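You operate a simulated robot arm through the tools that you are given. There is no shell and no other tool. Be economical: measure what you need, move in short steps, check, and stop when the job is done.

You run a simulated two-armed robot. Do the job below in one go: nothing can be reset, and whatever is moved stays where it is left.

## Task
Take the beige rag from the left end of the table and lay it out flat on the right end of the table.

It is judged by the outcome, as a careful person would: the job done as asked, and still so three seconds after it is handed in. It fails if anything else is knocked over, pushed out of place, dropped, spilled or broken.

## Robot
Two 7-joint arms with two-finger parallel grippers on one trunk, on a base that drives. Base frame: it is fixed to the floor where the robot stands at the start and does not move with it; the origin is under the middle of the robot, x ahead of it, y to its left, z up. Units: mm, degrees, N and s.
The left shoulder is at the start at [70, 134, 1151], the right one opposite. Places, roughly: right end of the table [2400, -200, 900]. Payload 1.57 kg a hand.
The TCP of each hand is the grasp point between the finger pads, 30 mm short of the fingertips. In the tool frame z runs along the fingers and y along their closing line. Largest opening 80 mm; finger width 17, thickness 12; the body of the gripper, 40 by 82 mm, starts 80 mm behind the TCP.
Orientation is that of the tool frame in the base frame, as [roll, pitch, yaw] about the fixed x, y, z axes, in that order (R = Rz(yaw) Ry(pitch) Rx(roll)). With the fingers straight down and closing along the base's y, the tool's x points along the base's -x, its y along +y and its z along -z.

## Interface
- The arms move only by the tool step_arm. It takes "left_motion", "right_motion" or both (then of equal length, played together; a hand with none holds still); each is a list that holds one entry, the list of rows, each a list of 7 numbers: the shift along the tool's x, y, z in units of 25 mm (1.0 is 25 mm), then the turn, a rotation vector about the tool's x, y, z in units of 5 degrees (1.0 is 5 degrees), then the finger opening in mm, from 0 to 80. In form: [[[tx, ty, tz, rx, ry, rz, grip], ...]]. A call has 1 to 20 rows; each row shifts and turns the commanded pose from where the row before left it, along the tool's axes as they then stand. A call with a number of a shift or a turn outside -1 to 1 is refused whole. Each row takes 0.2 s and may step no farther than 50 mm and 8.6 degrees from the row before; otherwise, or with a gripper value out of range, the whole call is refused. A pose out of reach is approached as far as the arm can. The call stops where the force on the tool passes 40 N (or 10 N more than at its start, if that is more) or the arm is blocked; 0.2 s more then pass. Each finger travels about 153 mm/s and halts on what it meets, pressing with about 25 N; the grip force reading is that of the motor and also rises with nothing between the fingers. The clock runs only during rows and for 0.2 s after the last one: add rows that do not move to give the fingers time. It gives the time, the measured TCP pose, the force on the tool (base axes), the opening and the grip force at its end, in the units of the frame above (readings bear some noise), and new pictures: "pictures" is both (left out), scene, wrist or none (wrist: the cameras of the hands that moved).
- Cameras (640 x 400 px; columns grow to the right, rows downward): "scene" is now at [133.4, -6.1, 1367]; the picture's right is [-0.06, -1.00, 0.00], its down [-0.69, 0.04, -0.72] and it looks along [0.72, -0.04, -0.69] (base axes); focal length 296 px, centre (320, 200). "left" rides on the left gripper at [72, 7, -122] in its tool frame; the picture's right is [-0.09, 1.00, 0.00], its down [-0.84, -0.08, -0.54] and it looks along [-0.54, -0.05, 0.84] (tool axes); focal length 238 px, centre (320, 200). "right" rides on the right gripper at [72, -7, -122] in its tool frame; the picture's right is [0.09, 1.00, 0.00], its down [-0.84, 0.08, -0.54] and it looks along [-0.54, 0.05, 0.84] (tool axes); focal length 238 px, centre (320, 200). There is no depth. A picture from a camera that has moved, and an enlarged one, comes with that camera's place and axes in the base frame and with its lens.
- lift_body(by): slides the trunk up (or, below 0, down) by that many mm; the arms and the scene camera ride with it, the base frame stays. It gives what a move gives, with no picture.
- base_move(legs): drives the robot by 1 to 6 legs, each [ahead, left, turn to the left] in mm, mm and degrees, along the robot's own axes; the way and the turn of a leg run together, so that a leg with both is an arc; at most 1500 mm and 180 degrees a leg. The arms and the cameras ride along, it lands a little off, and it stops where it bumps. It gives what a move gives, and a new picture of the scene camera.
- head_to(pan, tilt): turns the head with the scene camera to pan (to the left, within 86 degrees either way) and tilt (down, from -29 to 69), counted from straight ahead of the robot. It gives what a move gives, and a new picture of the scene camera.
- enlarge(camera, box): a new picture of the part [left, top, right, bottom] of that camera's present view, enlarged. The clock stands still meanwhile.
- job_done(): hands the job in; it is judged then, once.

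Go step by step. Nothing tells you exact positions but the pictures and the camera data: compare them with the known pose of the tool, close in by small moves and look again before you grip or let go. The budget is 120 turns and 170 pictures, counting those below and the enlarged ones. Unless the task says otherwise, let go and move clear before handing in, and close with one line.

The tools are called after "Call:" by a JSON object that holds its "name" and its "arguments". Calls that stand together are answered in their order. step_arm: Moves the arms, as the interface text tells. Its arguments: {"type":"object","properties":{"left_motion":{"type":"array","items":{"type":"array","items":{"type":"array","items":{"type":"number"}}}},"right_motion":{"type":"array","items":{"type":"array","items":{"type":"array","items":{"type":"number"}}}},"pictures":{"type":"string","enum":["both","scene","wrist","none"]}},"required":[]} The other tools are called the same way: lift_body (by) slides the trunk up or down; base_move (legs) drives the base; head_to (pan, tilt) turns the head that bears the scene camera; enlarge (camera, box) takes an enlarged picture of a part of a camera's view; job_done () hands the job in.

At the start:

```text
t: 0.0
left_ee_pos: [526.6, 190.4, 1069.4]
left_orientation: [179.9, 0.1, -179.8]
left_contact_force: [-1.0, 1.0, 0.0]
left_grip_width: 80.1
left_grasp_force: 0.1
right_ee_pos: [428.8, -132.6, 1078.0]
right_orientation: [-179.9, 0.0, 180.0]
right_contact_force: [0.5, 0.7, -1.7]
right_grip_width: 80.0
right_grasp_force: 0.0
trunk travel left (down, up): [-725.0, 215.0]
robot x, y, heading: [0.2, -0.0, 0.1]
head pan, tilt: [-3.5, 43.7]
```

scene: 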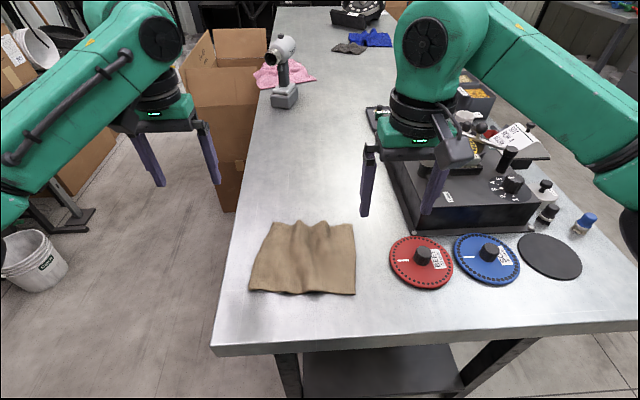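
right: 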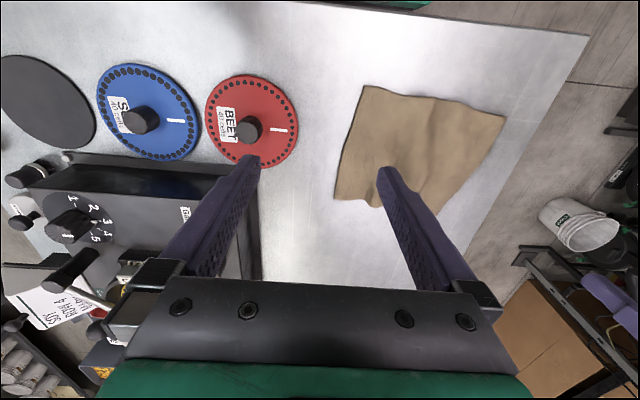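
left: 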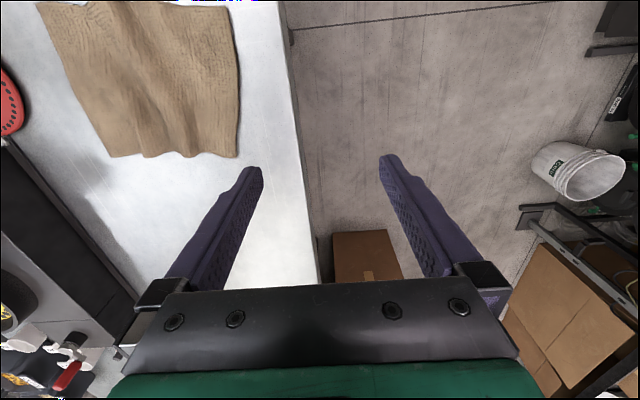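

The beige rag lies in front of me, at about x 420–615 and y −100 to 115, and the table runs away from me along x. I'll look around for a route to the far (right) end before touching anything.

Call:
{"name": "head_to", "arguments": {"pan": 0, "tilt": 15}}

Call:
{"name": "head_to", "arguments": {"pan": -55, "tilt": 25}}

Call:
{"name": "head_to", "arguments": {"pan": 50, "tilt": 25}}

Call:
{"name": "enlarge", "arguments": {"camera": "right", "box": [300, 60, 540, 230]}}

```text
t: 0.9
left_ee_pos: [526.8, 191.8, 1069.8]
left_orientation: [-180.0, 0.0, -179.8]
left_contact_force: [0.7, -0.4, 0.4]
left_grip_width: 79.9
left_grasp_force: 0.1
right_ee_pos: [429.4, -133.4, 1076.4]
right_orientation: [179.9, 0.0, 179.9]
right_contact_force: [-0.2, 0.3, 0.1]
right_grip_width: 79.9
right_grasp_force: 0.1
trunk travel left (down, up): [-725.0, 215.0]
robot x, y, heading: [-0.1, 1.0, -0.1]
head pan, tilt: [0.0, 15.0]
camera scene: at [144.6, -1.1, 1411.9], right [0.0, -1.0, 0.0], down [-0.26, 0.0, -0.97], along [0.97, 0.0, -0.26], focal length 296 px, centre (320, 200)
```

scene: 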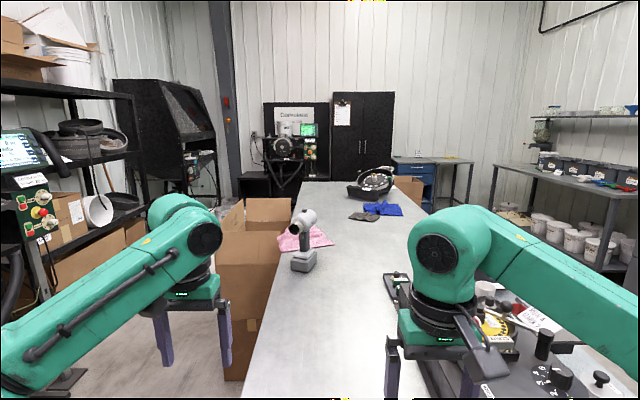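

```text
t: 2.2
left_ee_pos: [526.3, 191.6, 1070.0]
left_orientation: [180.0, 0.0, -179.9]
left_contact_force: [0.8, -0.3, 0.0]
left_grip_width: 79.9
left_grasp_force: 0.1
right_ee_pos: [428.8, -133.3, 1077.2]
right_orientation: [179.9, 0.0, 179.9]
right_contact_force: [-0.1, -0.6, -0.5]
right_grip_width: 80.0
right_grasp_force: 0.0
trunk travel left (down, up): [-725.0, 215.0]
robot x, y, heading: [-0.3, 1.9, 0.2]
head pan, tilt: [-55.0, 25.0]
camera scene: at [104.1, -76.5, 1395.7], right [-0.82, -0.57, 0.0], down [-0.24, 0.35, -0.91], along [0.52, -0.74, -0.42], focal length 296 px, centre (320, 200)
```

scene: 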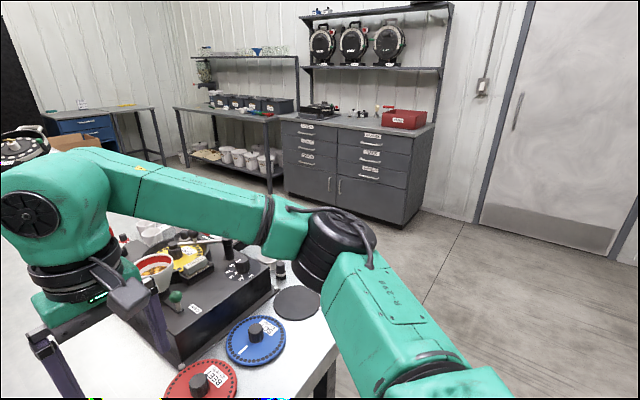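

```text
t: 4.0
left_ee_pos: [526.7, 191.5, 1070.3]
left_orientation: [-180.0, 0.0, -179.9]
left_contact_force: [0.7, -0.1, -0.3]
left_grip_width: 80.2
left_grasp_force: 0.0
right_ee_pos: [430.1, -134.2, 1078.2]
right_orientation: [-180.0, 0.0, -180.0]
right_contact_force: [-0.4, 0.0, 0.6]
right_grip_width: 80.0
right_grasp_force: 0.1
trunk travel left (down, up): [-725.0, 215.0]
robot x, y, heading: [1.4, 0.4, 0.0]
head pan, tilt: [50.0, 25.0]
camera scene: at [110.5, 69.4, 1395.7], right [0.77, -0.64, 0.0], down [-0.27, -0.32, -0.91], along [0.58, 0.69, -0.42], focal length 296 px, centre (320, 200)
```

scene: 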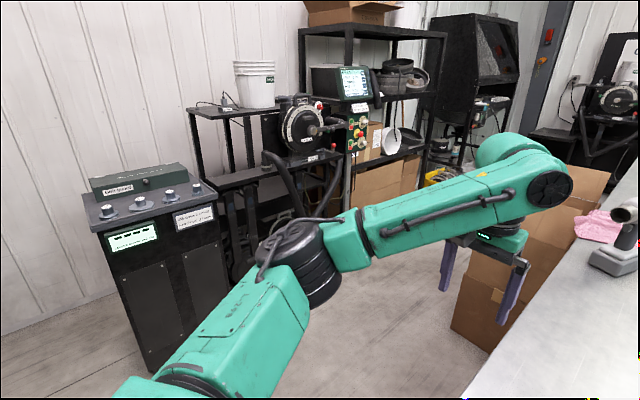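

```text
2.35 times, centred on (420, 145) of right
camera zoom: at [356.8, -140.4, 1200.0], right [-0.09, 1.0, 0.0], down [0.84, 0.08, 0.54], along [0.54, 0.05, -0.84], focal length 561 px, centre (85, 329)
```

zoom: 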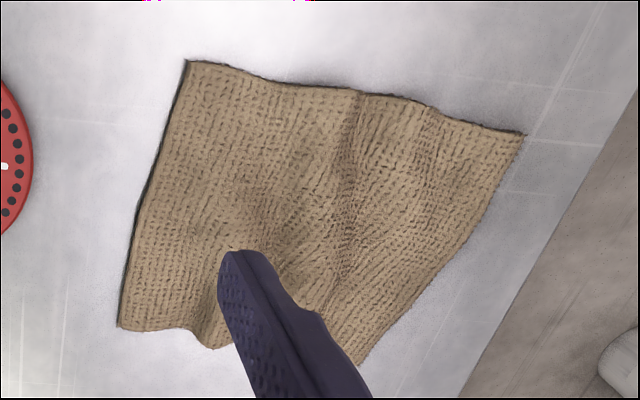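

There's a wide aisle on the right of the table, and boxes stand on the left, so I'll drive along the right side. To pick up the rag I'll turn both hands so their fingers close along x, then pinch the near edge close to its two corners.

Call:
{"name": "head_to", "arguments": {"pan": 0, "tilt": 60}}

Call:
{"name": "step_arm", "arguments": {"left_motion": [[[0, 0, 0.24, 0, 0, 1, 80], [0, 0, 0.24, 0, 0, 1, 80], [0, 0, 0.24, 0, 0, 1, 80], [0, 0, 0.24, 0, 0, 1, 80], [0, 0, 0.24, 0, 0, 1, 80], [0, 0, 0.24, 0, 0, 1, 80], [0, 0, 0.24, 0, 0, 1, 80], [0, 0, 0.24, 0, 0, 1, 80], [0, 0, 0.24, 0, 0, 1, 80], [0, 0, 0.24, 0, 0, 1, 80], [0, 0, 0.24, 0, 0, 1, 80], [0, 0, 0.24, 0, 0, 1, 80], [0, 0, 0.24, 0, 0, 1, 80], [0, 0, 0.24, 0, 0, 1, 80], [0, 0, 0.24, 0, 0, 1, 80], [0, 0, 0.24, 0, 0, 1, 80], [0, 0, 0.24, 0, 0, 1, 80], [0, 0, 0.24, 0, 0, 1, 80]]], "right_motion": [[[0, 0, 0.26, 0, 0, -1, 80], [0, 0, 0.26, 0, 0, -1, 80], [0, 0, 0.26, 0, 0, -1, 80], [0, 0, 0.26, 0, 0, -1, 80], [0, 0, 0.26, 0, 0, -1, 80], [0, 0, 0.26, 0, 0, -1, 80], [0, 0, 0.26, 0, 0, -1, 80], [0, 0, 0.26, 0, 0, -1, 80], [0, 0, 0.26, 0, 0, -1, 80], [0, 0, 0.26, 0, 0, -1, 80], [0, 0, 0.26, 0, 0, -1, 80], [0, 0, 0.26, 0, 0, -1, 80], [0, 0, 0.26, 0, 0, -1, 80], [0, 0, 0.26, 0, 0, -1, 80], [0, 0, 0.26, 0, 0, -1, 80], [0, 0, 0.26, 0, 0, -1, 80], [0, 0, 0.26, 0, 0, -1, 80], [0, 0, 0.26, 0, 0, -1, 80]]]}}

```text
t: 5.2
left_ee_pos: [526.0, 191.4, 1069.6]
left_orientation: [180.0, 0.1, -179.9]
left_contact_force: [0.6, 0.0, -0.5]
left_grip_width: 79.7
left_grasp_force: 0.1
right_ee_pos: [429.7, -132.8, 1077.1]
right_orientation: [-179.9, 0.1, -180.0]
right_contact_force: [0.4, -0.4, 0.5]
right_grip_width: 79.9
right_grasp_force: 0.1
trunk travel left (down, up): [-725.0, 215.0]
robot x, y, heading: [0.3, 5.4, -0.1]
head pan, tilt: [0.0, 60.0]
camera scene: at [117.9, -1.0, 1345.7], right [0.0, -1.0, 0.0], down [-0.87, 0.0, -0.5], along [0.5, 0.0, -0.87], focal length 296 px, centre (320, 200)
```

scene: 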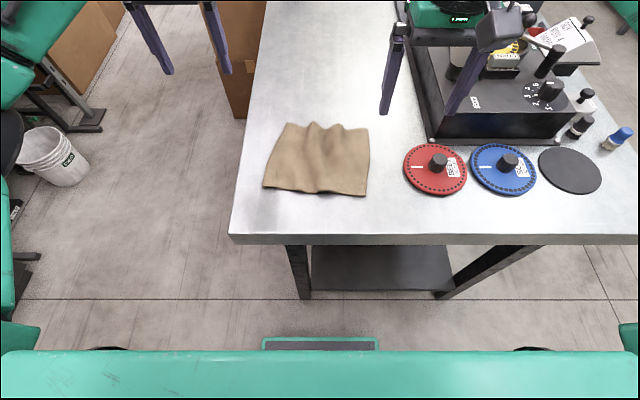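

```text
t: 9.0
left_ee_pos: [526.8, 191.4, 960.2]
left_orientation: [180.0, -0.1, 90.0]
left_contact_force: [-0.1, -0.2, -0.1]
left_grip_width: 80.1
left_grasp_force: 0.0
right_ee_pos: [406.1, -134.4, 1023.0]
right_orientation: [179.7, 0.3, -136.6]
right_contact_force: [-0.5, -0.1, -0.1]
right_grip_width: 79.9
right_grasp_force: 0.0
right hand out of reach, approached as far as the arm can: row 9, 10, 11, 12, 13, 14, 15, 16, 17, 18
trunk travel left (down, up): [-725.0, 215.0]
robot x, y, heading: [1.3, 0.5, 0.1]
head pan, tilt: [0.0, 60.0]
camera scene: at [118.3, -1.0, 1345.6], right [0.0, -1.0, 0.0], down [-0.87, 0.0, -0.5], along [0.5, 0.0, -0.87], focal length 296 px, centre (320, 200)
camera right: at [358.1, -189.8, 1144.9], right [-0.75, 0.66, 0.01], down [0.55, 0.63, 0.55], along [0.36, 0.42, -0.84], focal length 238 px, centre (320, 200)
camera left: at [533.9, 262.4, 1083.4], right [1.0, -0.09, 0.0], down [-0.08, -0.84, 0.54], along [-0.05, -0.54, -0.84], focal length 238 px, centre (320, 200)
```

scene: 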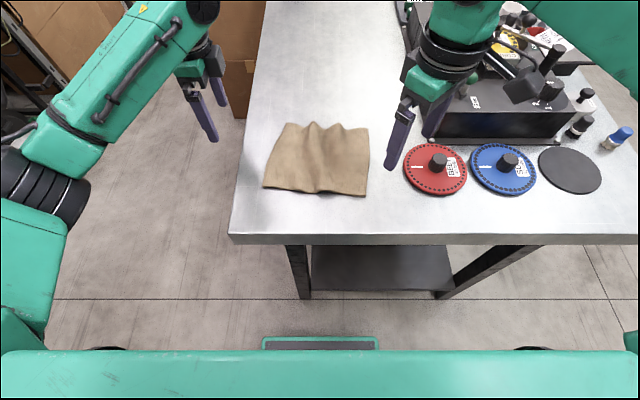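
right: 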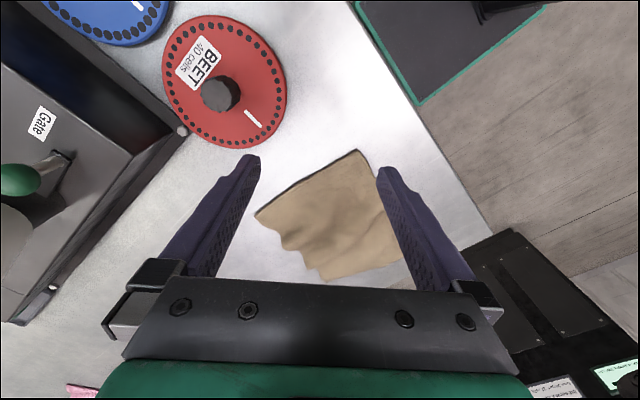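
left: 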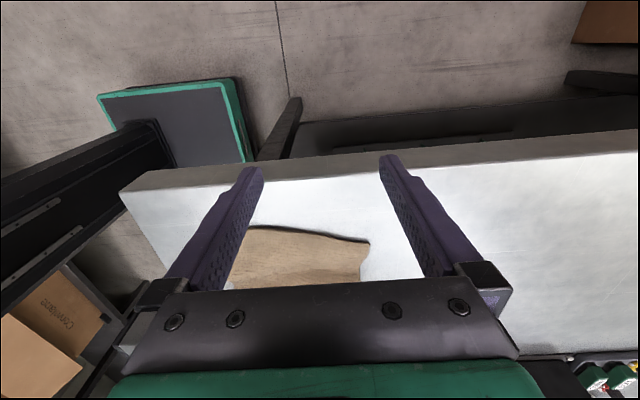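

The right hand can't reach that turn so close to the body. I'll back the base up 110 mm for more room, with both hands staying well above the table.

Call:
{"name": "base_move", "arguments": {"legs": [[-110, 0, 0]]}}

Call:
{"name": "step_arm", "arguments": {"right_motion": [[[0, 0, -0.5, 0, 0, 0, 80], [0, 0, 0, 0, 0, 0, 80], [0, 0, 0, 0, 0, 0, 80]]], "pictures": "none"}}

```text
t: 10.2
left_ee_pos: [417.0, 190.7, 960.1]
left_orientation: [-179.9, 0.0, 90.1]
left_contact_force: [-0.7, 0.5, -0.1]
left_grip_width: 80.1
left_grasp_force: 0.0
right_ee_pos: [296.8, -133.6, 1022.2]
right_orientation: [179.5, 0.4, -136.5]
right_contact_force: [-0.6, 0.3, 0.1]
right_grip_width: 80.1
right_grasp_force: 0.1
trunk travel left (down, up): [-725.0, 215.0]
robot x, y, heading: [-113.1, 1.1, 0.0]
head pan, tilt: [0.0, 60.0]
camera scene: at [8.4, -1.1, 1345.5], right [0.0, -1.0, 0.0], down [-0.87, 0.0, -0.5], along [0.5, 0.0, -0.87], focal length 296 px, centre (320, 200)
```

scene: 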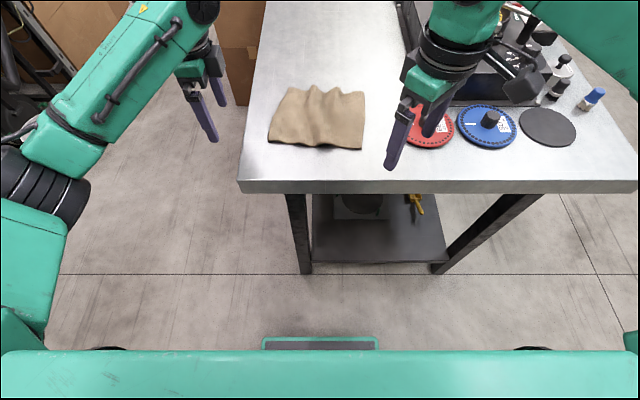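

```text
t: 11.0
left_ee_pos: [415.6, 191.7, 962.7]
left_orientation: [180.0, 0.0, 90.1]
left_contact_force: [0.5, 0.1, -0.1]
left_grip_width: 79.9
left_grasp_force: 0.1
right_ee_pos: [295.5, -133.5, 1034.7]
right_orientation: [179.6, 0.6, -136.6]
right_contact_force: [0.0, -0.1, 0.2]
right_grip_width: 79.8
right_grasp_force: 0.1
trunk travel left (down, up): [-725.0, 215.0]
robot x, y, heading: [-108.0, -1.1, 0.0]
head pan, tilt: [0.0, 60.0]
```

The right hand now moves forward and completes its turn.

Call:
{"name": "step_arm", "arguments": {"right_motion": [[[-0.73, -0.69, 0, 0, 0, 0, 80], [-0.73, -0.69, 0, 0, 0, 0, 80], [-0.73, -0.69, 0, 0, 0, 0, 80], [-0.73, -0.69, 0, 0, 0, 0, 80], [-0.73, -0.69, 0, 0, 0, 0, 80], [0, 0, 0.3, 0, 0, -1, 80], [0, 0, 0.3, 0, 0, -1, 80], [0, 0, 0.3, 0, 0, -1, 80], [0, 0, 0.3, 0, 0, -1, 80], [0, 0, 0.3, 0, 0, -1, 80], [0, 0, 0.3, 0, 0, -1, 80], [0, 0, 0.3, 0, 0, -1, 80], [0, 0, 0.3, 0, 0, -1, 80], [0, 0, 0.3, 0, 0, -1, 80], [0, 0, 0.2, 0, 0, -0.35, 80]]], "left_motion": [[[-0.1, 0.06, -0.03, 0, 0, 0, 80], [-0.1, 0.06, -0.03, 0, 0, 0, 80], [-0.1, 0.06, -0.03, 0, 0, 0, 80], [-0.1, 0.06, -0.03, 0, 0, 0, 80], [-0.1, 0.06, -0.03, 0, 0, 0, 80], [-0.1, 0.06, -0.03, 0, 0, 0, 80], [-0.1, 0.06, -0.03, 0, 0, 0, 80], [-0.1, 0.06, -0.03, 0, 0, 0, 80], [-0.1, 0.06, -0.03, 0, 0, 0, 80], [-0.1, 0.06, -0.03, 0, 0, 0, 80], [-0.1, 0.06, -0.03, 0, 0, 0, 80], [-0.1, 0.06, -0.03, 0, 0, 0, 80], [-0.1, 0.06, -0.03, 0, 0, 0, 80], [-0.1, 0.06, -0.03, 0, 0, 0, 80], [-0.1, 0.06, -0.03, 0, 0, 0, 80]]]}}

Call:
{"name": "head_to", "arguments": {"pan": 0, "tilt": 48}}

Call:
{"name": "enlarge", "arguments": {"camera": "scene", "box": [220, 80, 420, 205]}}

```text
t: 14.2
left_ee_pos: [438.9, 153.1, 973.7]
left_orientation: [-179.8, -0.1, 90.1]
left_contact_force: [0.6, 0.2, 0.2]
left_grip_width: 80.2
left_grasp_force: 0.0
right_ee_pos: [268.4, -131.0, 1001.9]
right_orientation: [-171.3, -2.1, -126.8]
right_contact_force: [-0.1, -0.1, -1.3]
right_grip_width: 79.9
right_grasp_force: 0.1
right hand out of reach, approached as far as the arm can: row 1, 2, 3, 4, 5, 6, 7, 8, 9, 10, 11, 12, 13, 14, 15
trunk travel left (down, up): [-725.0, 215.0]
robot x, y, heading: [-112.7, -2.0, -0.1]
head pan, tilt: [0.0, 60.0]
camera scene: at [7.8, -1.7, 1345.6], right [0.0, -1.0, 0.0], down [-0.87, 0.0, -0.5], along [0.5, 0.0, -0.87], focal length 296 px, centre (320, 200)
camera right: at [218.3, -178.1, 1127.3], right [-0.85, 0.51, -0.15], down [0.39, 0.78, 0.49], along [0.37, 0.36, -0.86], focal length 238 px, centre (320, 200)
camera left: at [445.9, 224.2, 1095.2], right [1.0, -0.09, 0.0], down [-0.08, -0.84, 0.54], along [-0.05, -0.54, -0.84], focal length 238 px, centre (320, 200)
```

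scene: 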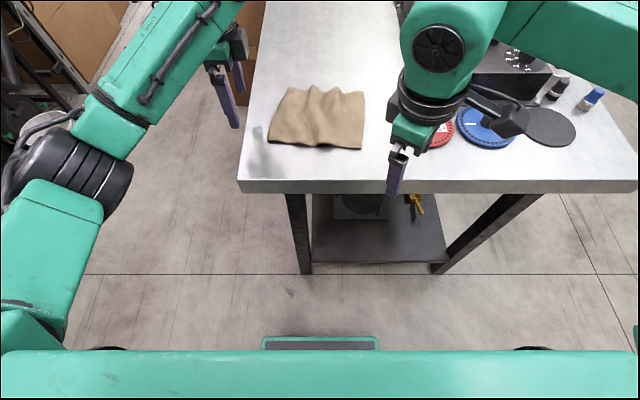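
right: 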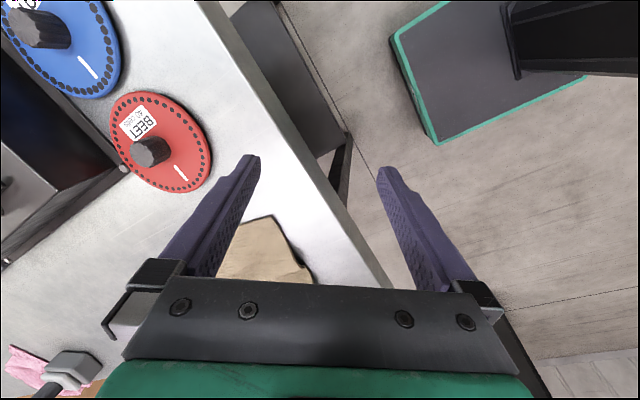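
left: 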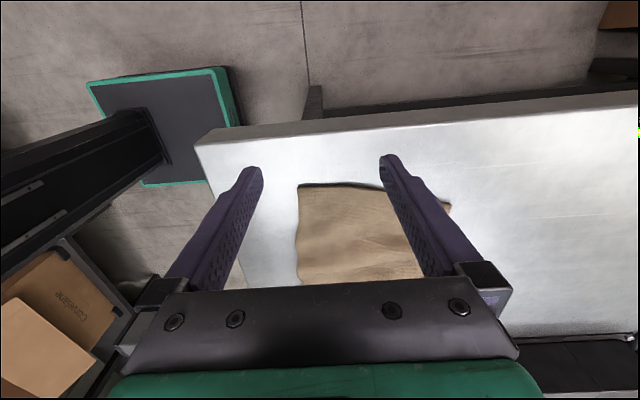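

```text
t: 14.9
left_ee_pos: [438.7, 152.7, 973.9]
left_orientation: [-180.0, 0.0, 90.1]
left_contact_force: [-0.6, 0.6, 1.6]
left_grip_width: 79.9
left_grasp_force: 0.0
right_ee_pos: [268.2, -130.5, 1003.5]
right_orientation: [-171.3, -2.0, -126.9]
right_contact_force: [-0.3, -0.5, 0.4]
right_grip_width: 80.2
right_grasp_force: 0.0
trunk travel left (down, up): [-725.0, 215.0]
robot x, y, heading: [-108.3, 4.3, -0.1]
head pan, tilt: [0.0, 48.0]
camera scene: at [18.9, -1.0, 1360.9], right [0.0, -1.0, 0.0], down [-0.74, 0.0, -0.67], along [0.67, 0.0, -0.74], focal length 296 px, centre (320, 200)
```

scene: 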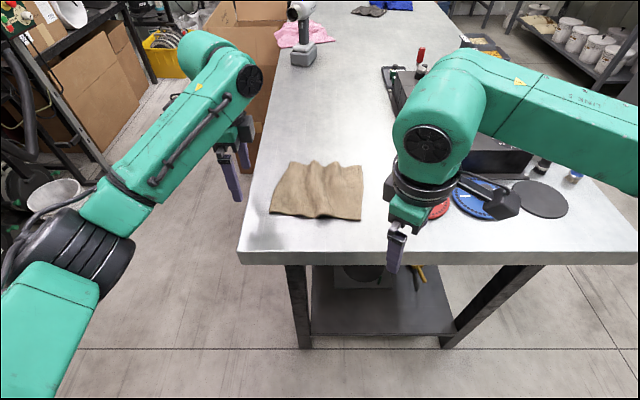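

```text
3.20 times, centred on (320, 142) of scene
camera zoom: at [18.9, -1.0, 1360.9], right [0.0, -1.0, 0.0], down [-0.74, 0.0, -0.67], along [0.67, 0.0, -0.74], focal length 946 px, centre (320, 384)
```

zoom: 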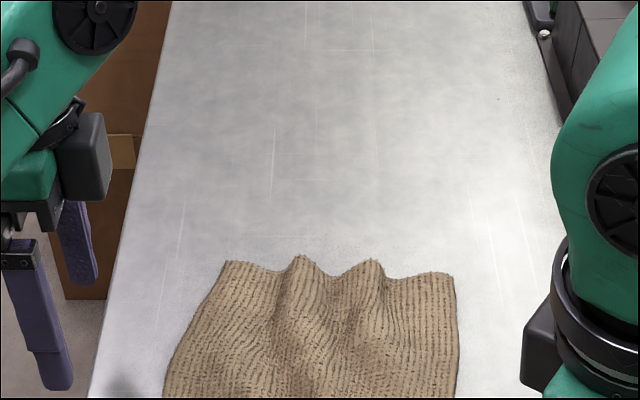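

The right wrist is at its limit that way, so I'll bring it level, turn it back and then go the other way round.

Call:
{"name": "step_arm", "arguments": {"right_motion": [[[0, 0, -0.5, -0.87, 0, 0, 80], [0, 0, -0.5, -0.87, 0, 0, 80], [0, 0, 0, 0, 0, 0.97, 80], [0, 0, 0, 0, 0, 0.97, 80], [0, 0, 0, 0, 0, 0.97, 80], [0, 0, 0, 0, 0, 0.97, 80], [0, 0, 0, 0, 0, 0.97, 80], [0, 0, 0, 0, 0, 0.97, 80], [0, 0, 0, 0, 0, 0.97, 80], [0, 0, 0, 0, 0, 0.97, 80], [0, 0, 0, 0, 0, 0.97, 80], [0, 0, 0, 0, 0, 0.97, 80], [0, 0, 0, 0, 0, 0.97, 80], [-0.9, 0, 0, 0, 0, 0, 80], [-0.9, 0, 0, 0, 0, 0, 80], [-0.9, 0, 0, 0, 0, 0, 80], [-0.9, 0, 0, 0, 0, 0, 80], [-0.9, 0, 0, 0, 0, 0, 80], [-0.9, 0, 0, 0, 0, 0, 80], [-0.9, 0, 0, 0, 0, 0, 80]]], "pictures": "none"}}

Call:
{"name": "step_arm", "arguments": {"right_motion": [[[0, 0, 0, 0, 0, 1, 80], [0, 0, 0, 0, 0, 1, 80], [0, 0, 0, 0, 0, 1, 80], [0, 0, 0, 0, 0, 1, 80], [0, 0, 0, 0, 0, 1, 80], [0, 0, 0, 0, 0, 1, 80], [0, 0, 0, 0, 0, 1, 80], [0, 0, 0, 0, 0, 1, 80], [0, 0, 0, 0, 0, 1, 80], [0, 0, 0, 0, 0, 1, 80], [0, 0, 0, 0, 0, 1, 80], [0, 0, 0, 0, 0, 1, 80], [0, 0, 0, 0, 0, 1, 80], [0, 0, 0, 0, 0, 1, 80], [0, 0, 0, 0, 0, 1, 80], [0, 0, 0, 0, 0, 1, 80], [0, 0, 0, 0, 0, 1, 80], [0, 0, 0, 0, 0, 1, 80]]]}}

```text
t: 19.1
left_ee_pos: [438.1, 155.4, 973.2]
left_orientation: [-179.9, 0.1, 90.1]
left_contact_force: [1.1, -0.1, 1.2]
left_grip_width: 80.0
left_grasp_force: 0.1
right_ee_pos: [425.5, -129.0, 1018.3]
right_orientation: [-173.1, 5.6, -179.6]
right_contact_force: [0.0, 0.8, 0.6]
right_grip_width: 79.8
right_grasp_force: 0.0
right hand out of reach, approached as far as the arm can: row 1, 2
trunk travel left (down, up): [-725.0, 215.0]
robot x, y, heading: [-110.1, 2.6, -0.1]
head pan, tilt: [0.0, 48.0]
```

```text
t: 22.9
left_ee_pos: [437.8, 154.7, 972.4]
left_orientation: [-180.0, 0.0, 90.1]
left_contact_force: [0.9, -0.4, 0.1]
left_grip_width: 79.9
left_grasp_force: 0.0
right_ee_pos: [424.6, -130.6, 1020.8]
right_orientation: [174.4, 6.9, 89.6]
right_contact_force: [0.0, -0.1, 0.3]
right_grip_width: 79.9
right_grasp_force: 0.0
trunk travel left (down, up): [-725.0, 215.0]
robot x, y, heading: [-113.7, -0.8, 0.0]
head pan, tilt: [0.0, 48.0]
camera scene: at [19.3, -1.1, 1361.0], right [0.0, -1.0, 0.0], down [-0.74, 0.0, -0.67], along [0.67, 0.0, -0.74], focal length 296 px, centre (320, 200)
camera right: at [405.5, -44.3, 1130.1], right [0.99, 0.1, 0.09], down [0.02, -0.77, 0.64], along [0.13, -0.64, -0.76], focal length 238 px, centre (320, 200)
```

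scene: 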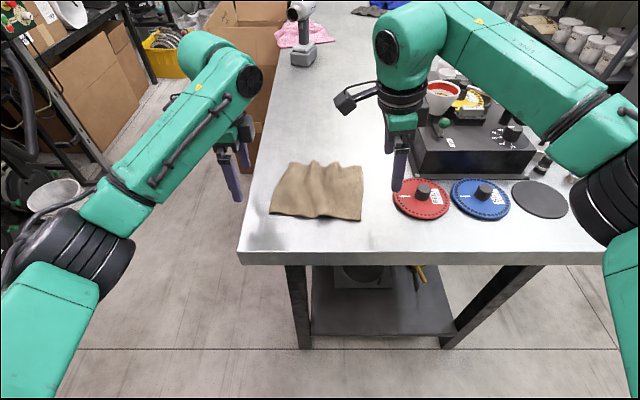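
right: 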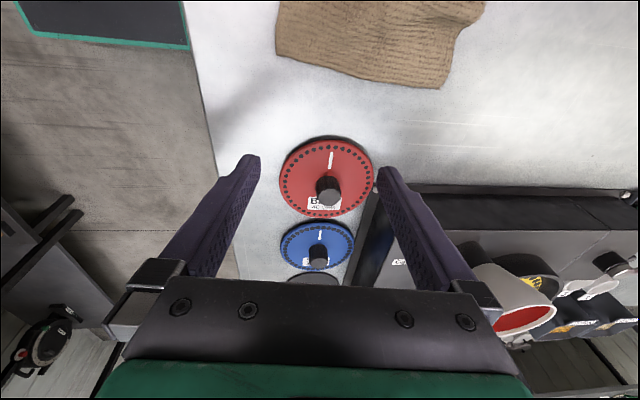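

That orientation works. I'll level the right hand and bring both hands over the near corners of the rag at z 930 to look closely.

Call:
{"name": "step_arm", "arguments": {"right_motion": [[[0, 0, 0, 0.56, 0.69, 0, 80], [0, 0, 0, 0.56, 0.69, 0, 80], [0.52, 0, 0.9, 0, 0, 0, 80], [0.52, 0, 0.9, 0, 0, 0, 80], [0.52, 0, 0.9, 0, 0, 0, 80], [0.52, 0, 0.9, 0, 0, 0, 80]]], "left_motion": [[[0, 0, 0, 0, 0, 0, 80], [0, 0, 0, 0, 0, 0, 80], [-0.57, 0, 0.42, 0, 0, 0, 80], [-0.57, 0, 0.42, 0, 0, 0, 80], [-0.57, 0, 0.42, 0, 0, 0, 80], [-0.57, 0, 0.42, 0, 0, 0, 80]]]}}

```text
t: 24.3
left_ee_pos: [438.6, 95.4, 931.2]
left_orientation: [-179.9, 0.0, 90.1]
left_contact_force: [0.6, 0.1, 0.1]
left_grip_width: 80.0
left_grasp_force: 0.1
right_ee_pos: [423.9, -77.4, 927.7]
right_orientation: [180.0, 0.0, 90.0]
right_contact_force: [0.1, 0.2, 0.0]
right_grip_width: 80.2
right_grasp_force: 0.0
trunk travel left (down, up): [-725.0, 215.0]
robot x, y, heading: [-109.4, -0.2, 0.2]
head pan, tilt: [0.0, 48.0]
camera scene: at [20.0, -1.3, 1360.9], right [0.0, -1.0, 0.0], down [-0.74, 0.0, -0.67], along [0.67, 0.0, -0.74], focal length 296 px, centre (320, 200)
camera right: at [417.1, -6.3, 1050.1], right [1.0, 0.09, 0.0], down [0.08, -0.84, 0.54], along [0.05, -0.54, -0.84], focal length 238 px, centre (320, 200)
camera left: at [445.6, 167.3, 1053.6], right [1.0, -0.09, 0.0], down [-0.08, -0.84, 0.54], along [-0.05, -0.54, -0.84], focal length 238 px, centre (320, 200)
```

scene: 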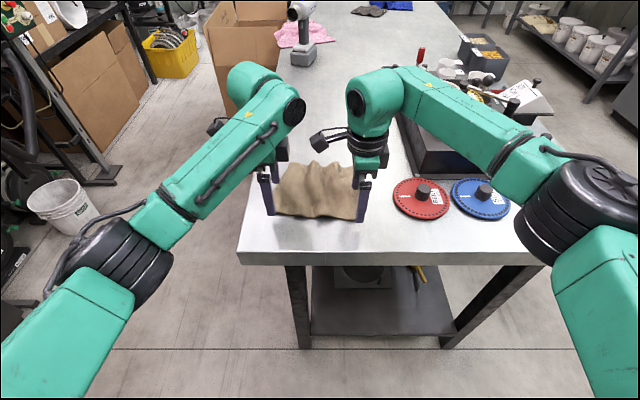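
right: 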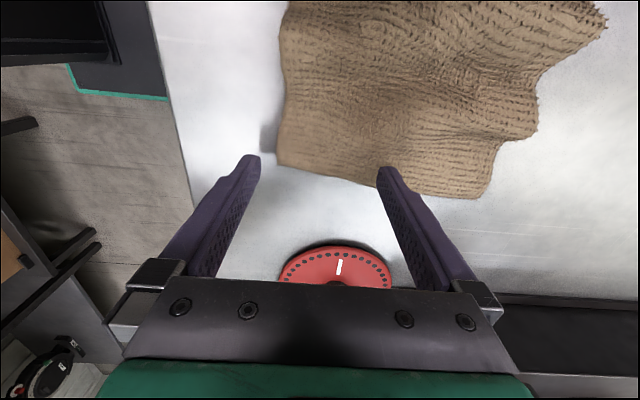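
left: 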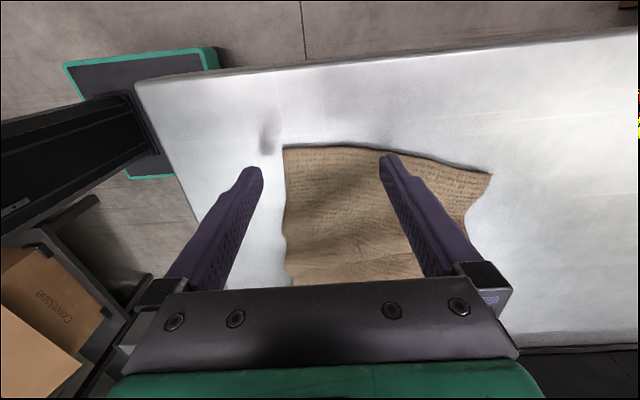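

By comparing the views I put the surface nearer z 870 and the near corners at about (395,−90) and (412,102). I'll line up the fingers across the near edge, lower part of the way and look again.

Call:
{"name": "step_arm", "arguments": {"right_motion": [[[0.05, -0.44, 0.25, 0, 0, 0, 40], [0, -0.44, 0.25, 0, 0, 0, 40], [0, 0, 0, 0, 0, 0, 40]]], "left_motion": [[[-0.1, -0.41, 0.3, 0, 0, 0, 40], [-0.1, -0.41, 0.3, 0, 0, 0, 40], [0, 0, 0, 0, 0, 0, 40]]]}}

Call:
{"name": "enlarge", "arguments": {"camera": "scene", "box": [240, 140, 400, 240]}}

```text
t: 25.1
left_ee_pos: [420.1, 91.8, 916.4]
left_orientation: [-179.9, 0.0, 90.2]
left_contact_force: [-0.6, 0.2, 0.0]
left_grip_width: 39.9
left_grasp_force: 0.0
right_ee_pos: [402.8, -76.4, 916.7]
right_orientation: [179.9, 0.0, 90.0]
right_contact_force: [-0.3, 0.3, 0.7]
right_grip_width: 40.2
right_grasp_force: 0.1
trunk travel left (down, up): [-725.0, 215.0]
robot x, y, heading: [-109.3, 1.9, -0.1]
head pan, tilt: [0.0, 48.0]
camera scene: at [19.5, -1.0, 1360.9], right [0.0, -1.0, 0.0], down [-0.74, 0.0, -0.67], along [0.67, 0.0, -0.74], focal length 296 px, centre (320, 200)
camera right: at [395.6, -4.7, 1038.1], right [1.0, 0.09, 0.0], down [0.08, -0.84, 0.54], along [0.05, -0.54, -0.84], focal length 238 px, centre (320, 200)
camera left: at [426.0, 162.4, 1038.3], right [1.0, -0.09, 0.0], down [-0.08, -0.84, 0.54], along [-0.05, -0.54, -0.84], focal length 238 px, centre (320, 200)
```

scene: 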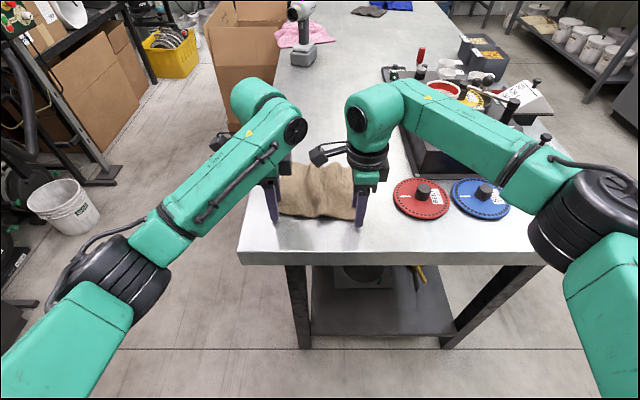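
right: 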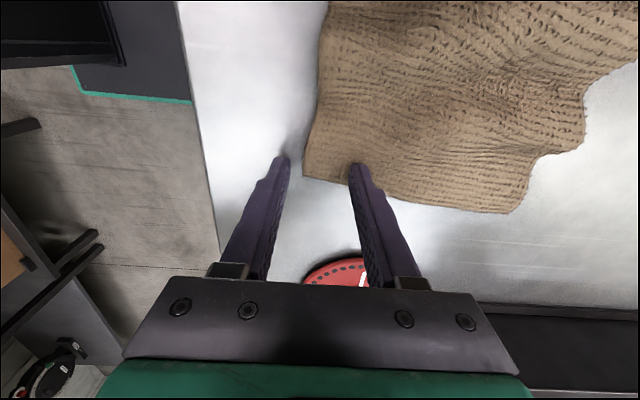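
left: 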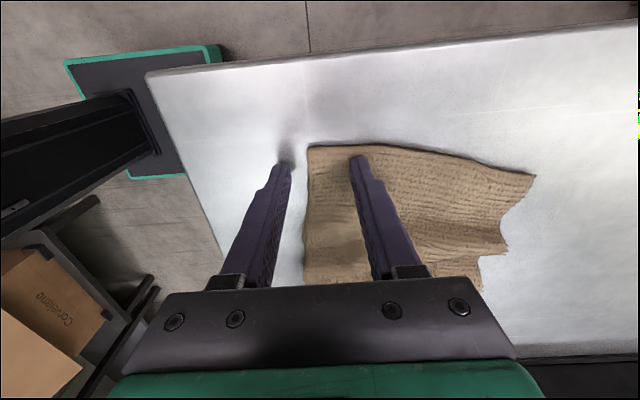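

```text
4.00 times, centred on (320, 190) of scene
camera zoom: at [19.5, -1.0, 1360.9], right [0.0, -1.0, 0.0], down [-0.74, 0.0, -0.67], along [0.67, 0.0, -0.74], focal length 1182 px, centre (320, 240)
```

zoom: 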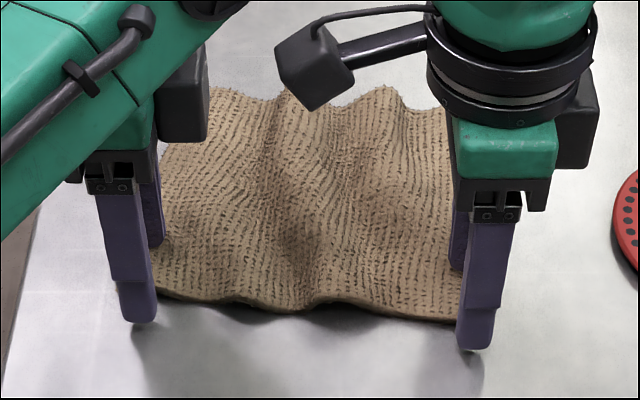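

Both finger pairs straddle the near edge. I'll shift slightly inboard and lower gently until they touch.

Call:
{"name": "step_arm", "arguments": {"right_motion": [[[0.44, 0, 0, 0, 0, 0, 40], [0, 0, 0.12, 0, 0, 0, 40], [0, 0, 0.12, 0, 0, 0, 40], [0, 0, 0.12, 0, 0, 0, 40], [0, 0, 0.12, 0, 0, 0, 40]]], "left_motion": [[[-0.28, 0, 0, 0, 0, 0, 40], [0, 0, 0.12, 0, 0, 0, 40], [0, 0, 0.12, 0, 0, 0, 40], [0, 0, 0.12, 0, 0, 0, 40], [0, 0, 0.12, 0, 0, 0, 40]]], "pictures": "wrist"}}

```text
t: 26.5
left_ee_pos: [417.2, 84.8, 912.4]
left_orientation: [179.0, 0.2, 90.1]
left_contact_force: [-1.7, 2.5, 18.8]
left_grip_width: 37.9
left_grasp_force: 0.1
right_ee_pos: [401.8, -65.1, 911.5]
right_orientation: [178.9, -0.5, 89.9]
right_contact_force: [-1.7, -2.7, 21.3]
right_grip_width: 38.3
right_grasp_force: 0.0
trunk travel left (down, up): [-725.0, 215.0]
robot x, y, heading: [-111.1, 3.5, 0.0]
head pan, tilt: [0.0, 48.0]
stopped in row 5 (right hand): the force on the tool passed its limit (the readings are from after the stop); the commanded pose is now the measured one
camera right: at [392.3, 5.0, 1034.8], right [1.0, 0.09, 0.02], down [0.07, -0.84, 0.54], along [0.06, -0.53, -0.84], focal length 238 px, centre (320, 200)
camera left: at [422.0, 155.1, 1034.3], right [1.0, -0.09, 0.02], down [-0.08, -0.84, 0.54], along [-0.03, -0.54, -0.84], focal length 238 px, centre (320, 200)
```

right: 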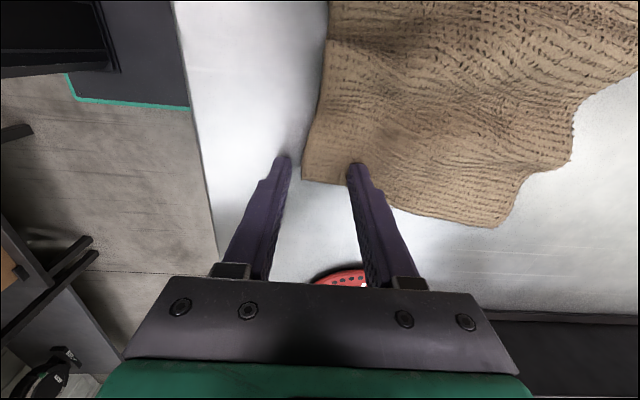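
left: 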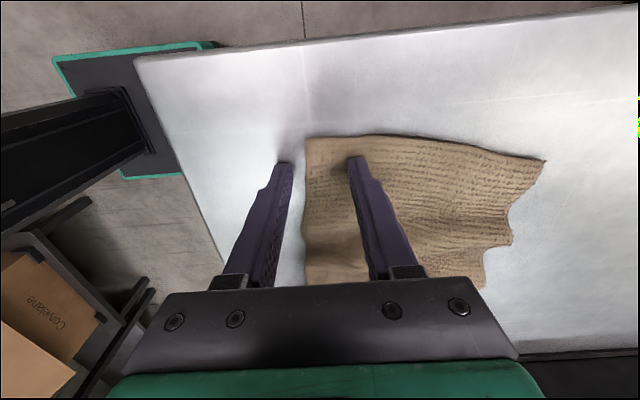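

Contact came at TCP z 912. Now I'll close the fingers on the bunched edge.

Call:
{"name": "step_arm", "arguments": {"right_motion": [[[0, 0, 0.04, 0, 0, 0, 30], [0, 0, 0, 0, 0, 0, 20], [0, 0, 0, 0, 0, 0, 10], [0, 0, 0, 0, 0, 0, 0], [0, 0, 0, 0, 0, 0, 0], [0, 0, 0, 0, 0, 0, 0]]], "left_motion": [[[0, 0, 0.04, 0, 0, 0, 30], [0, 0, 0, 0, 0, 0, 20], [0, 0, 0, 0, 0, 0, 10], [0, 0, 0, 0, 0, 0, 0], [0, 0, 0, 0, 0, 0, 0], [0, 0, 0, 0, 0, 0, 0]]]}}

Call:
{"name": "enlarge", "arguments": {"camera": "scene", "box": [240, 140, 400, 240]}}

```text
t: 27.9
left_ee_pos: [414.2, 84.3, 912.3]
left_orientation: [179.0, 0.2, 90.0]
left_contact_force: [5.0, -1.9, 36.3]
left_grip_width: 4.3
left_grasp_force: 25.0
right_ee_pos: [399.4, -64.8, 911.7]
right_orientation: [178.8, -0.4, 89.9]
right_contact_force: [3.6, 2.3, 33.3]
right_grip_width: 4.8
right_grasp_force: 24.8
trunk travel left (down, up): [-725.0, 215.0]
robot x, y, heading: [-109.0, -2.1, -0.0]
head pan, tilt: [0.0, 48.0]
camera scene: at [8.7, -1.4, 1362.2], right [0.0, -1.0, 0.0], down [-0.74, 0.0, -0.68], along [0.68, 0.0, -0.74], focal length 296 px, centre (320, 200)
camera right: at [389.3, 5.5, 1034.8], right [1.0, 0.09, 0.02], down [0.07, -0.84, 0.54], along [0.07, -0.53, -0.84], focal length 238 px, centre (320, 200)
camera left: at [418.9, 155.2, 1034.3], right [1.0, -0.09, 0.02], down [-0.09, -0.84, 0.54], along [-0.03, -0.54, -0.84], focal length 238 px, centre (320, 200)
```

scene: 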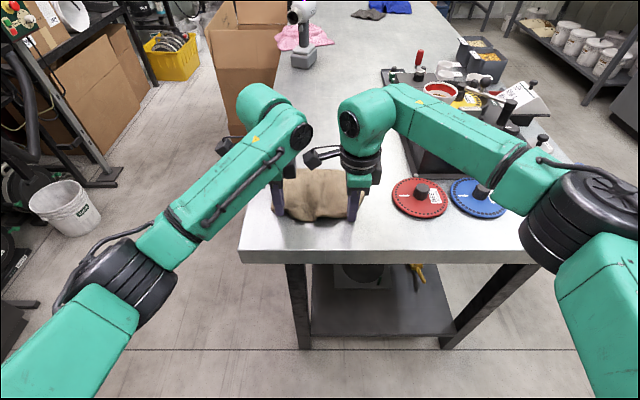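
right: 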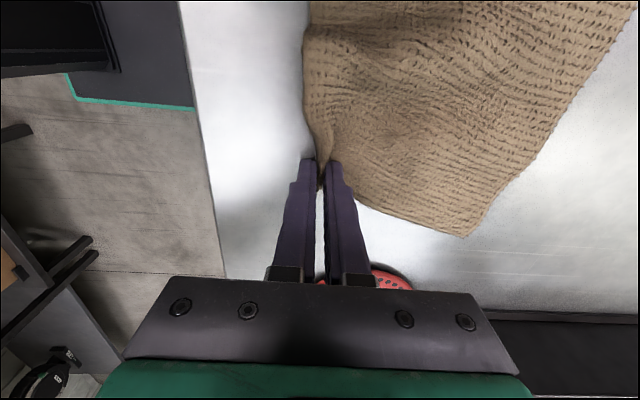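
left: 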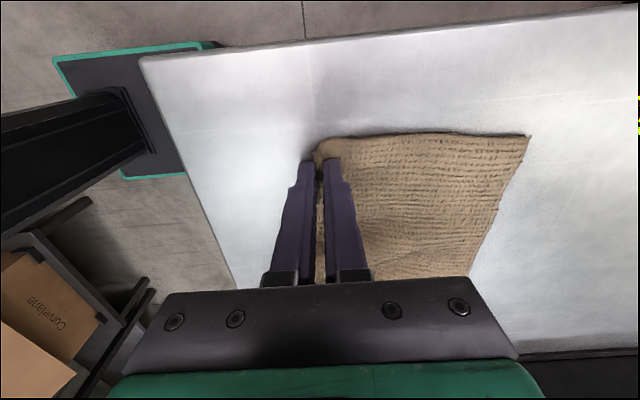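

```text
4.00 times, centred on (320, 190) of scene
camera zoom: at [8.7, -1.4, 1362.2], right [0.0, -1.0, 0.0], down [-0.74, 0.0, -0.68], along [0.68, 0.0, -0.74], focal length 1182 px, centre (320, 240)
```

zoom: 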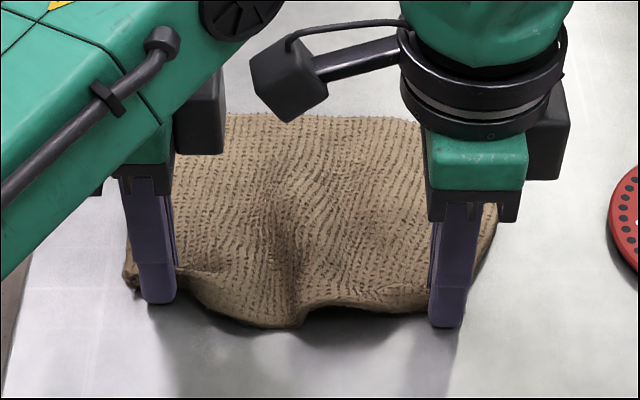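

Both hands hold the edge, with about 4.5 mm of cloth between the pads. Lifting slowly.

Call:
{"name": "step_arm", "arguments": {"right_motion": [[[0, 0, -0.3, 0, 0, 0, 0], [0, 0, -0.5, 0, 0, 0, 0], [0, 0, -0.8, 0, 0, 0, 0], [0, 0, -0.8, 0, 0, 0, 0], [0, 0, -0.8, 0, 0, 0, 0], [0, 0, -0.8, 0, 0, 0, 0], [0, 0, -0.8, 0, 0, 0, 0], [0, 0, -0.8, 0, 0, 0, 0], [0, 0, -0.8, 0, 0, 0, 0], [0, 0, -0.8, 0, 0, 0, 0], [0, 0, -0.8, 0, 0, 0, 0]]], "left_motion": [[[0, 0, -0.3, 0, 0, 0, 0], [0, 0, -0.5, 0, 0, 0, 0], [0, 0, -0.8, 0, 0, 0, 0], [0, 0, -0.8, 0, 0, 0, 0], [0, 0, -0.8, 0, 0, 0, 0], [0, 0, -0.8, 0, 0, 0, 0], [0, 0, -0.8, 0, 0, 0, 0], [0, 0, -0.8, 0, 0, 0, 0], [0, 0, -0.8, 0, 0, 0, 0], [0, 0, -0.8, 0, 0, 0, 0], [0, 0, -0.8, 0, 0, 0, 0]]], "pictures": "scene"}}

Call:
{"name": "enlarge", "arguments": {"camera": "scene", "box": [220, 100, 420, 225]}}

```text
t: 30.3
left_ee_pos: [417.0, 83.2, 1106.9]
left_orientation: [179.7, 0.1, 90.1]
left_contact_force: [-0.3, 0.4, 0.6]
left_grip_width: 4.2
left_grasp_force: 24.7
right_ee_pos: [400.9, -66.5, 1105.6]
right_orientation: [179.5, -0.3, 89.9]
right_contact_force: [-0.5, -0.1, 1.2]
right_grip_width: 3.9
right_grasp_force: 24.8
trunk travel left (down, up): [-725.0, 215.0]
robot x, y, heading: [-111.0, -2.3, -0.2]
head pan, tilt: [0.0, 48.0]
camera scene: at [18.3, -1.1, 1361.0], right [0.0, -1.0, 0.0], down [-0.74, 0.0, -0.67], along [0.67, 0.0, -0.74], focal length 296 px, centre (320, 200)
```

scene: 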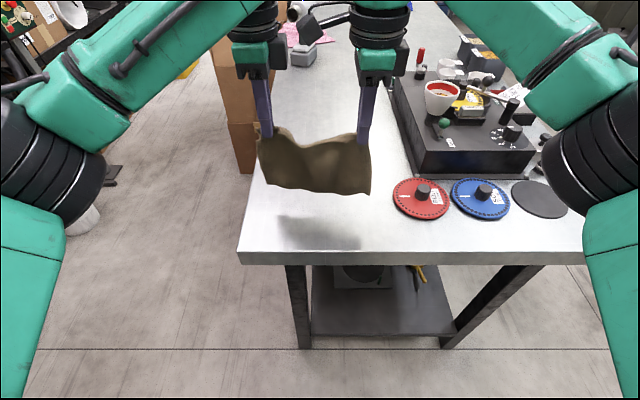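

```text
3.20 times, centred on (320, 162) of scene
camera zoom: at [18.3, -1.1, 1361.0], right [0.0, -1.0, 0.0], down [-0.74, 0.0, -0.67], along [0.67, 0.0, -0.74], focal length 946 px, centre (320, 320)
```

zoom: 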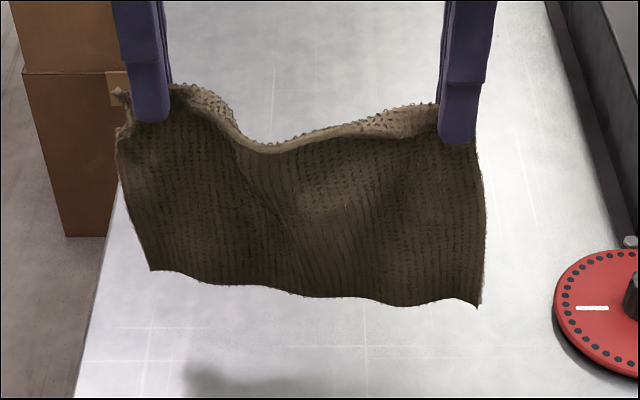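

The rag hangs cleanly from both hands. I'll raise the trunk for clearance, back off the table and sidestep into the right-hand aisle.

Call:
{"name": "lift_body", "arguments": {"by": 120}}

Call:
{"name": "base_move", "arguments": {"legs": [[-400, 0, 0], [0, -1250, 0]]}}

Call:
{"name": "head_to", "arguments": {"pan": 0, "tilt": 25}}

```text
t: 31.8
left_ee_pos: [417.9, 84.0, 1225.9]
left_orientation: [179.8, 0.1, 90.0]
left_contact_force: [-0.2, -0.2, 0.0]
left_grip_width: 4.4
left_grasp_force: 24.8
right_ee_pos: [403.8, -66.2, 1224.4]
right_orientation: [179.5, -0.3, 89.9]
right_contact_force: [-0.9, -0.8, -0.2]
right_grip_width: 4.1
right_grasp_force: 25.0
trunk travel left (down, up): [-845.0, 95.0]
robot x, y, heading: [-111.9, -2.0, -0.1]
head pan, tilt: [0.0, 48.0]
```

```text
t: 40.3
left_ee_pos: [28.0, -1183.8, 1226.9]
left_orientation: [179.8, 0.2, 90.7]
left_contact_force: [0.3, -0.3, -0.1]
left_grip_width: 4.0
left_grasp_force: 25.0
right_ee_pos: [14.6, -1332.3, 1224.9]
right_orientation: [179.5, -0.2, 90.6]
right_contact_force: [0.4, 0.1, -0.7]
right_grip_width: 3.8
right_grasp_force: 24.8
trunk travel left (down, up): [-845.0, 95.0]
robot x, y, heading: [-495.5, -1273.5, 0.7]
head pan, tilt: [0.0, 48.0]
camera scene: at [-370.0, -1271.9, 1481.0], right [0.01, -1.0, 0.0], down [-0.74, -0.01, -0.67], along [0.67, 0.01, -0.74], focal length 296 px, centre (320, 200)
```

scene: 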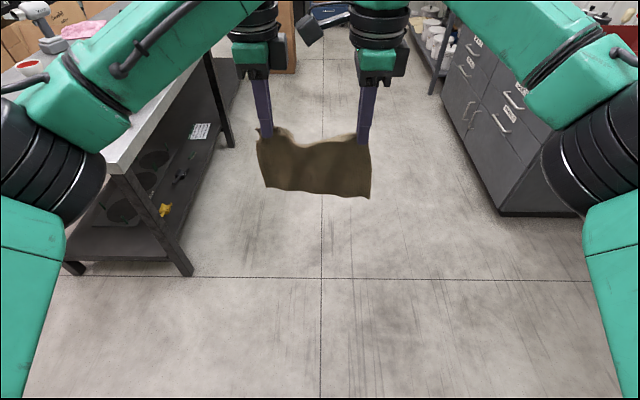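

```text
t: 41.2
left_ee_pos: [28.5, -1182.9, 1226.1]
left_orientation: [179.8, 0.1, 90.8]
left_contact_force: [-0.6, 0.7, 1.1]
left_grip_width: 4.2
left_grasp_force: 24.7
right_ee_pos: [14.3, -1333.0, 1226.1]
right_orientation: [179.6, -0.2, 90.6]
right_contact_force: [-0.1, 0.9, -0.4]
right_grip_width: 3.8
right_grasp_force: 24.3
trunk travel left (down, up): [-845.0, 95.0]
robot x, y, heading: [-503.6, -1269.9, 0.7]
head pan, tilt: [0.0, 25.0]
camera scene: at [-356.7, -1272.8, 1515.7], right [0.01, -1.0, 0.0], down [-0.42, 0.0, -0.91], along [0.91, 0.01, -0.42], focal length 296 px, centre (320, 200)
```

scene: 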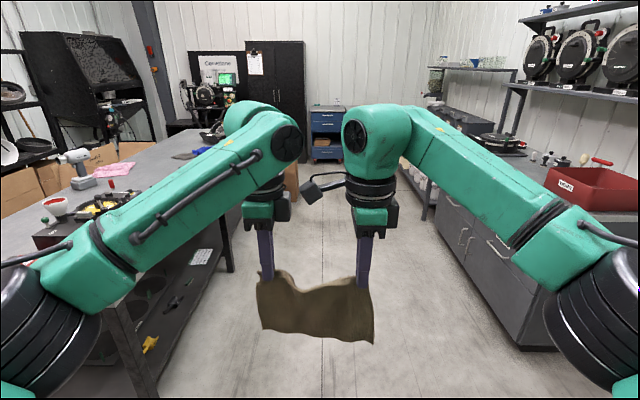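

The aisle is clear between the table (y ≈ −560) and the cabinets (y ≈ −2400). I'll drive forward in stages and look at the far end.

Call:
{"name": "base_move", "arguments": {"legs": [[1200, -130, -0.7], [1100, 0, 0]]}}

Call:
{"name": "head_to", "arguments": {"pan": 35, "tilt": 25}}

```text
t: 52.5
left_ee_pos: [2324.2, -1316.2, 1227.9]
left_orientation: [179.7, 0.1, 90.1]
left_contact_force: [-0.2, 0.1, 0.3]
left_grip_width: 4.2
left_grasp_force: 24.7
right_ee_pos: [2308.2, -1466.9, 1225.9]
right_orientation: [179.4, -0.2, 89.9]
right_contact_force: [-0.2, 0.0, 0.2]
right_grip_width: 4.1
right_grasp_force: 24.4
trunk travel left (down, up): [-845.0, 95.0]
robot x, y, heading: [1798.7, -1399.4, -0.2]
head pan, tilt: [0.0, 25.0]
camera scene: at [1937.8, -1401.2, 1515.8], right [0.0, -1.0, 0.0], down [-0.42, 0.0, -0.91], along [0.91, 0.0, -0.42], focal length 296 px, centre (320, 200)
```

scene: 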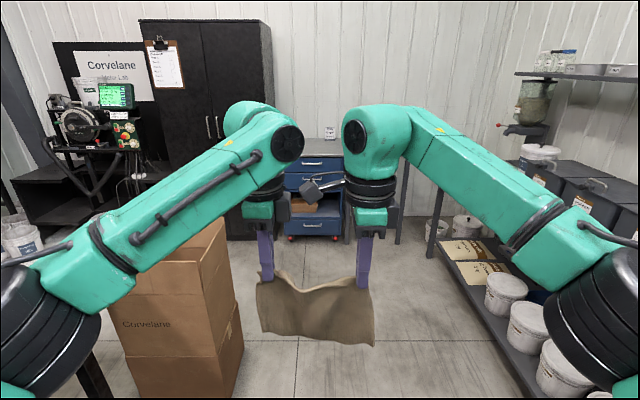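

```text
t: 53.5
left_ee_pos: [2323.8, -1316.0, 1226.1]
left_orientation: [179.7, 0.1, 90.1]
left_contact_force: [1.1, -0.2, 0.8]
left_grip_width: 3.9
left_grasp_force: 24.6
right_ee_pos: [2309.0, -1465.7, 1226.1]
right_orientation: [179.6, -0.2, 89.8]
right_contact_force: [-0.2, 0.0, 0.2]
right_grip_width: 3.6
right_grasp_force: 24.8
trunk travel left (down, up): [-845.0, 95.0]
robot x, y, heading: [1795.2, -1399.8, 0.0]
head pan, tilt: [35.0, 25.0]
camera scene: at [1922.2, -1348.4, 1515.7], right [0.57, -0.82, 0.0], down [-0.35, -0.24, -0.91], along [0.74, 0.52, -0.42], focal length 296 px, centre (320, 200)
```

scene: 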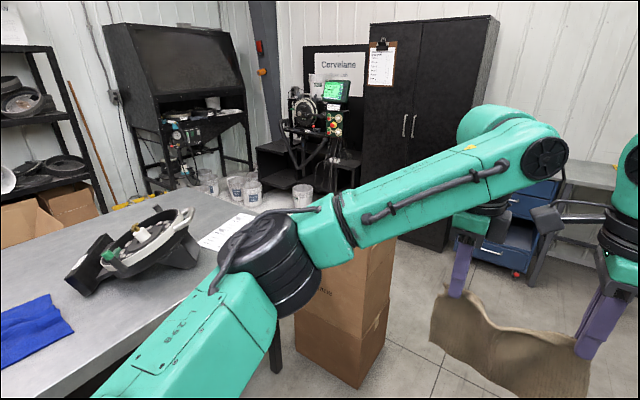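

Boxes stand by the far right corner of the table. I'll look straight at the table's far end to find free space.

Call:
{"name": "head_to", "arguments": {"pan": 62, "tilt": 28}}

```text
t: 54.4
left_ee_pos: [2325.1, -1316.8, 1226.7]
left_orientation: [179.7, 0.1, 90.2]
left_contact_force: [0.6, -0.7, 0.4]
left_grip_width: 4.2
left_grasp_force: 24.6
right_ee_pos: [2309.6, -1466.3, 1224.7]
right_orientation: [179.5, -0.4, 89.9]
right_contact_force: [-1.2, -0.2, 0.2]
right_grip_width: 3.9
right_grasp_force: 24.3
trunk travel left (down, up): [-845.0, 95.0]
robot x, y, heading: [1792.7, -1398.3, -0.1]
head pan, tilt: [62.0, 28.0]
camera scene: at [1889.5, -1320.7, 1510.9], right [0.88, -0.47, 0.0], down [-0.22, -0.41, -0.88], along [0.42, 0.78, -0.47], focal length 296 px, centre (320, 200)
```

scene: 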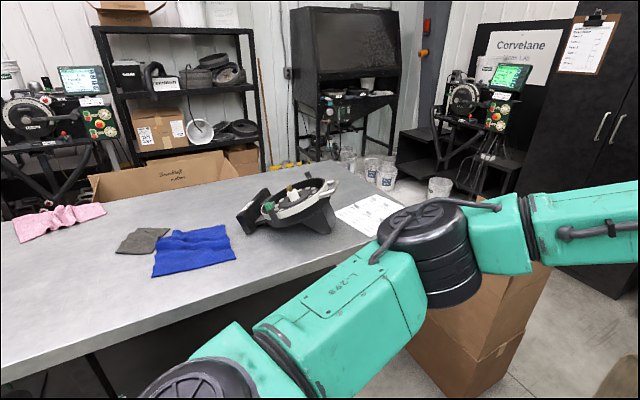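

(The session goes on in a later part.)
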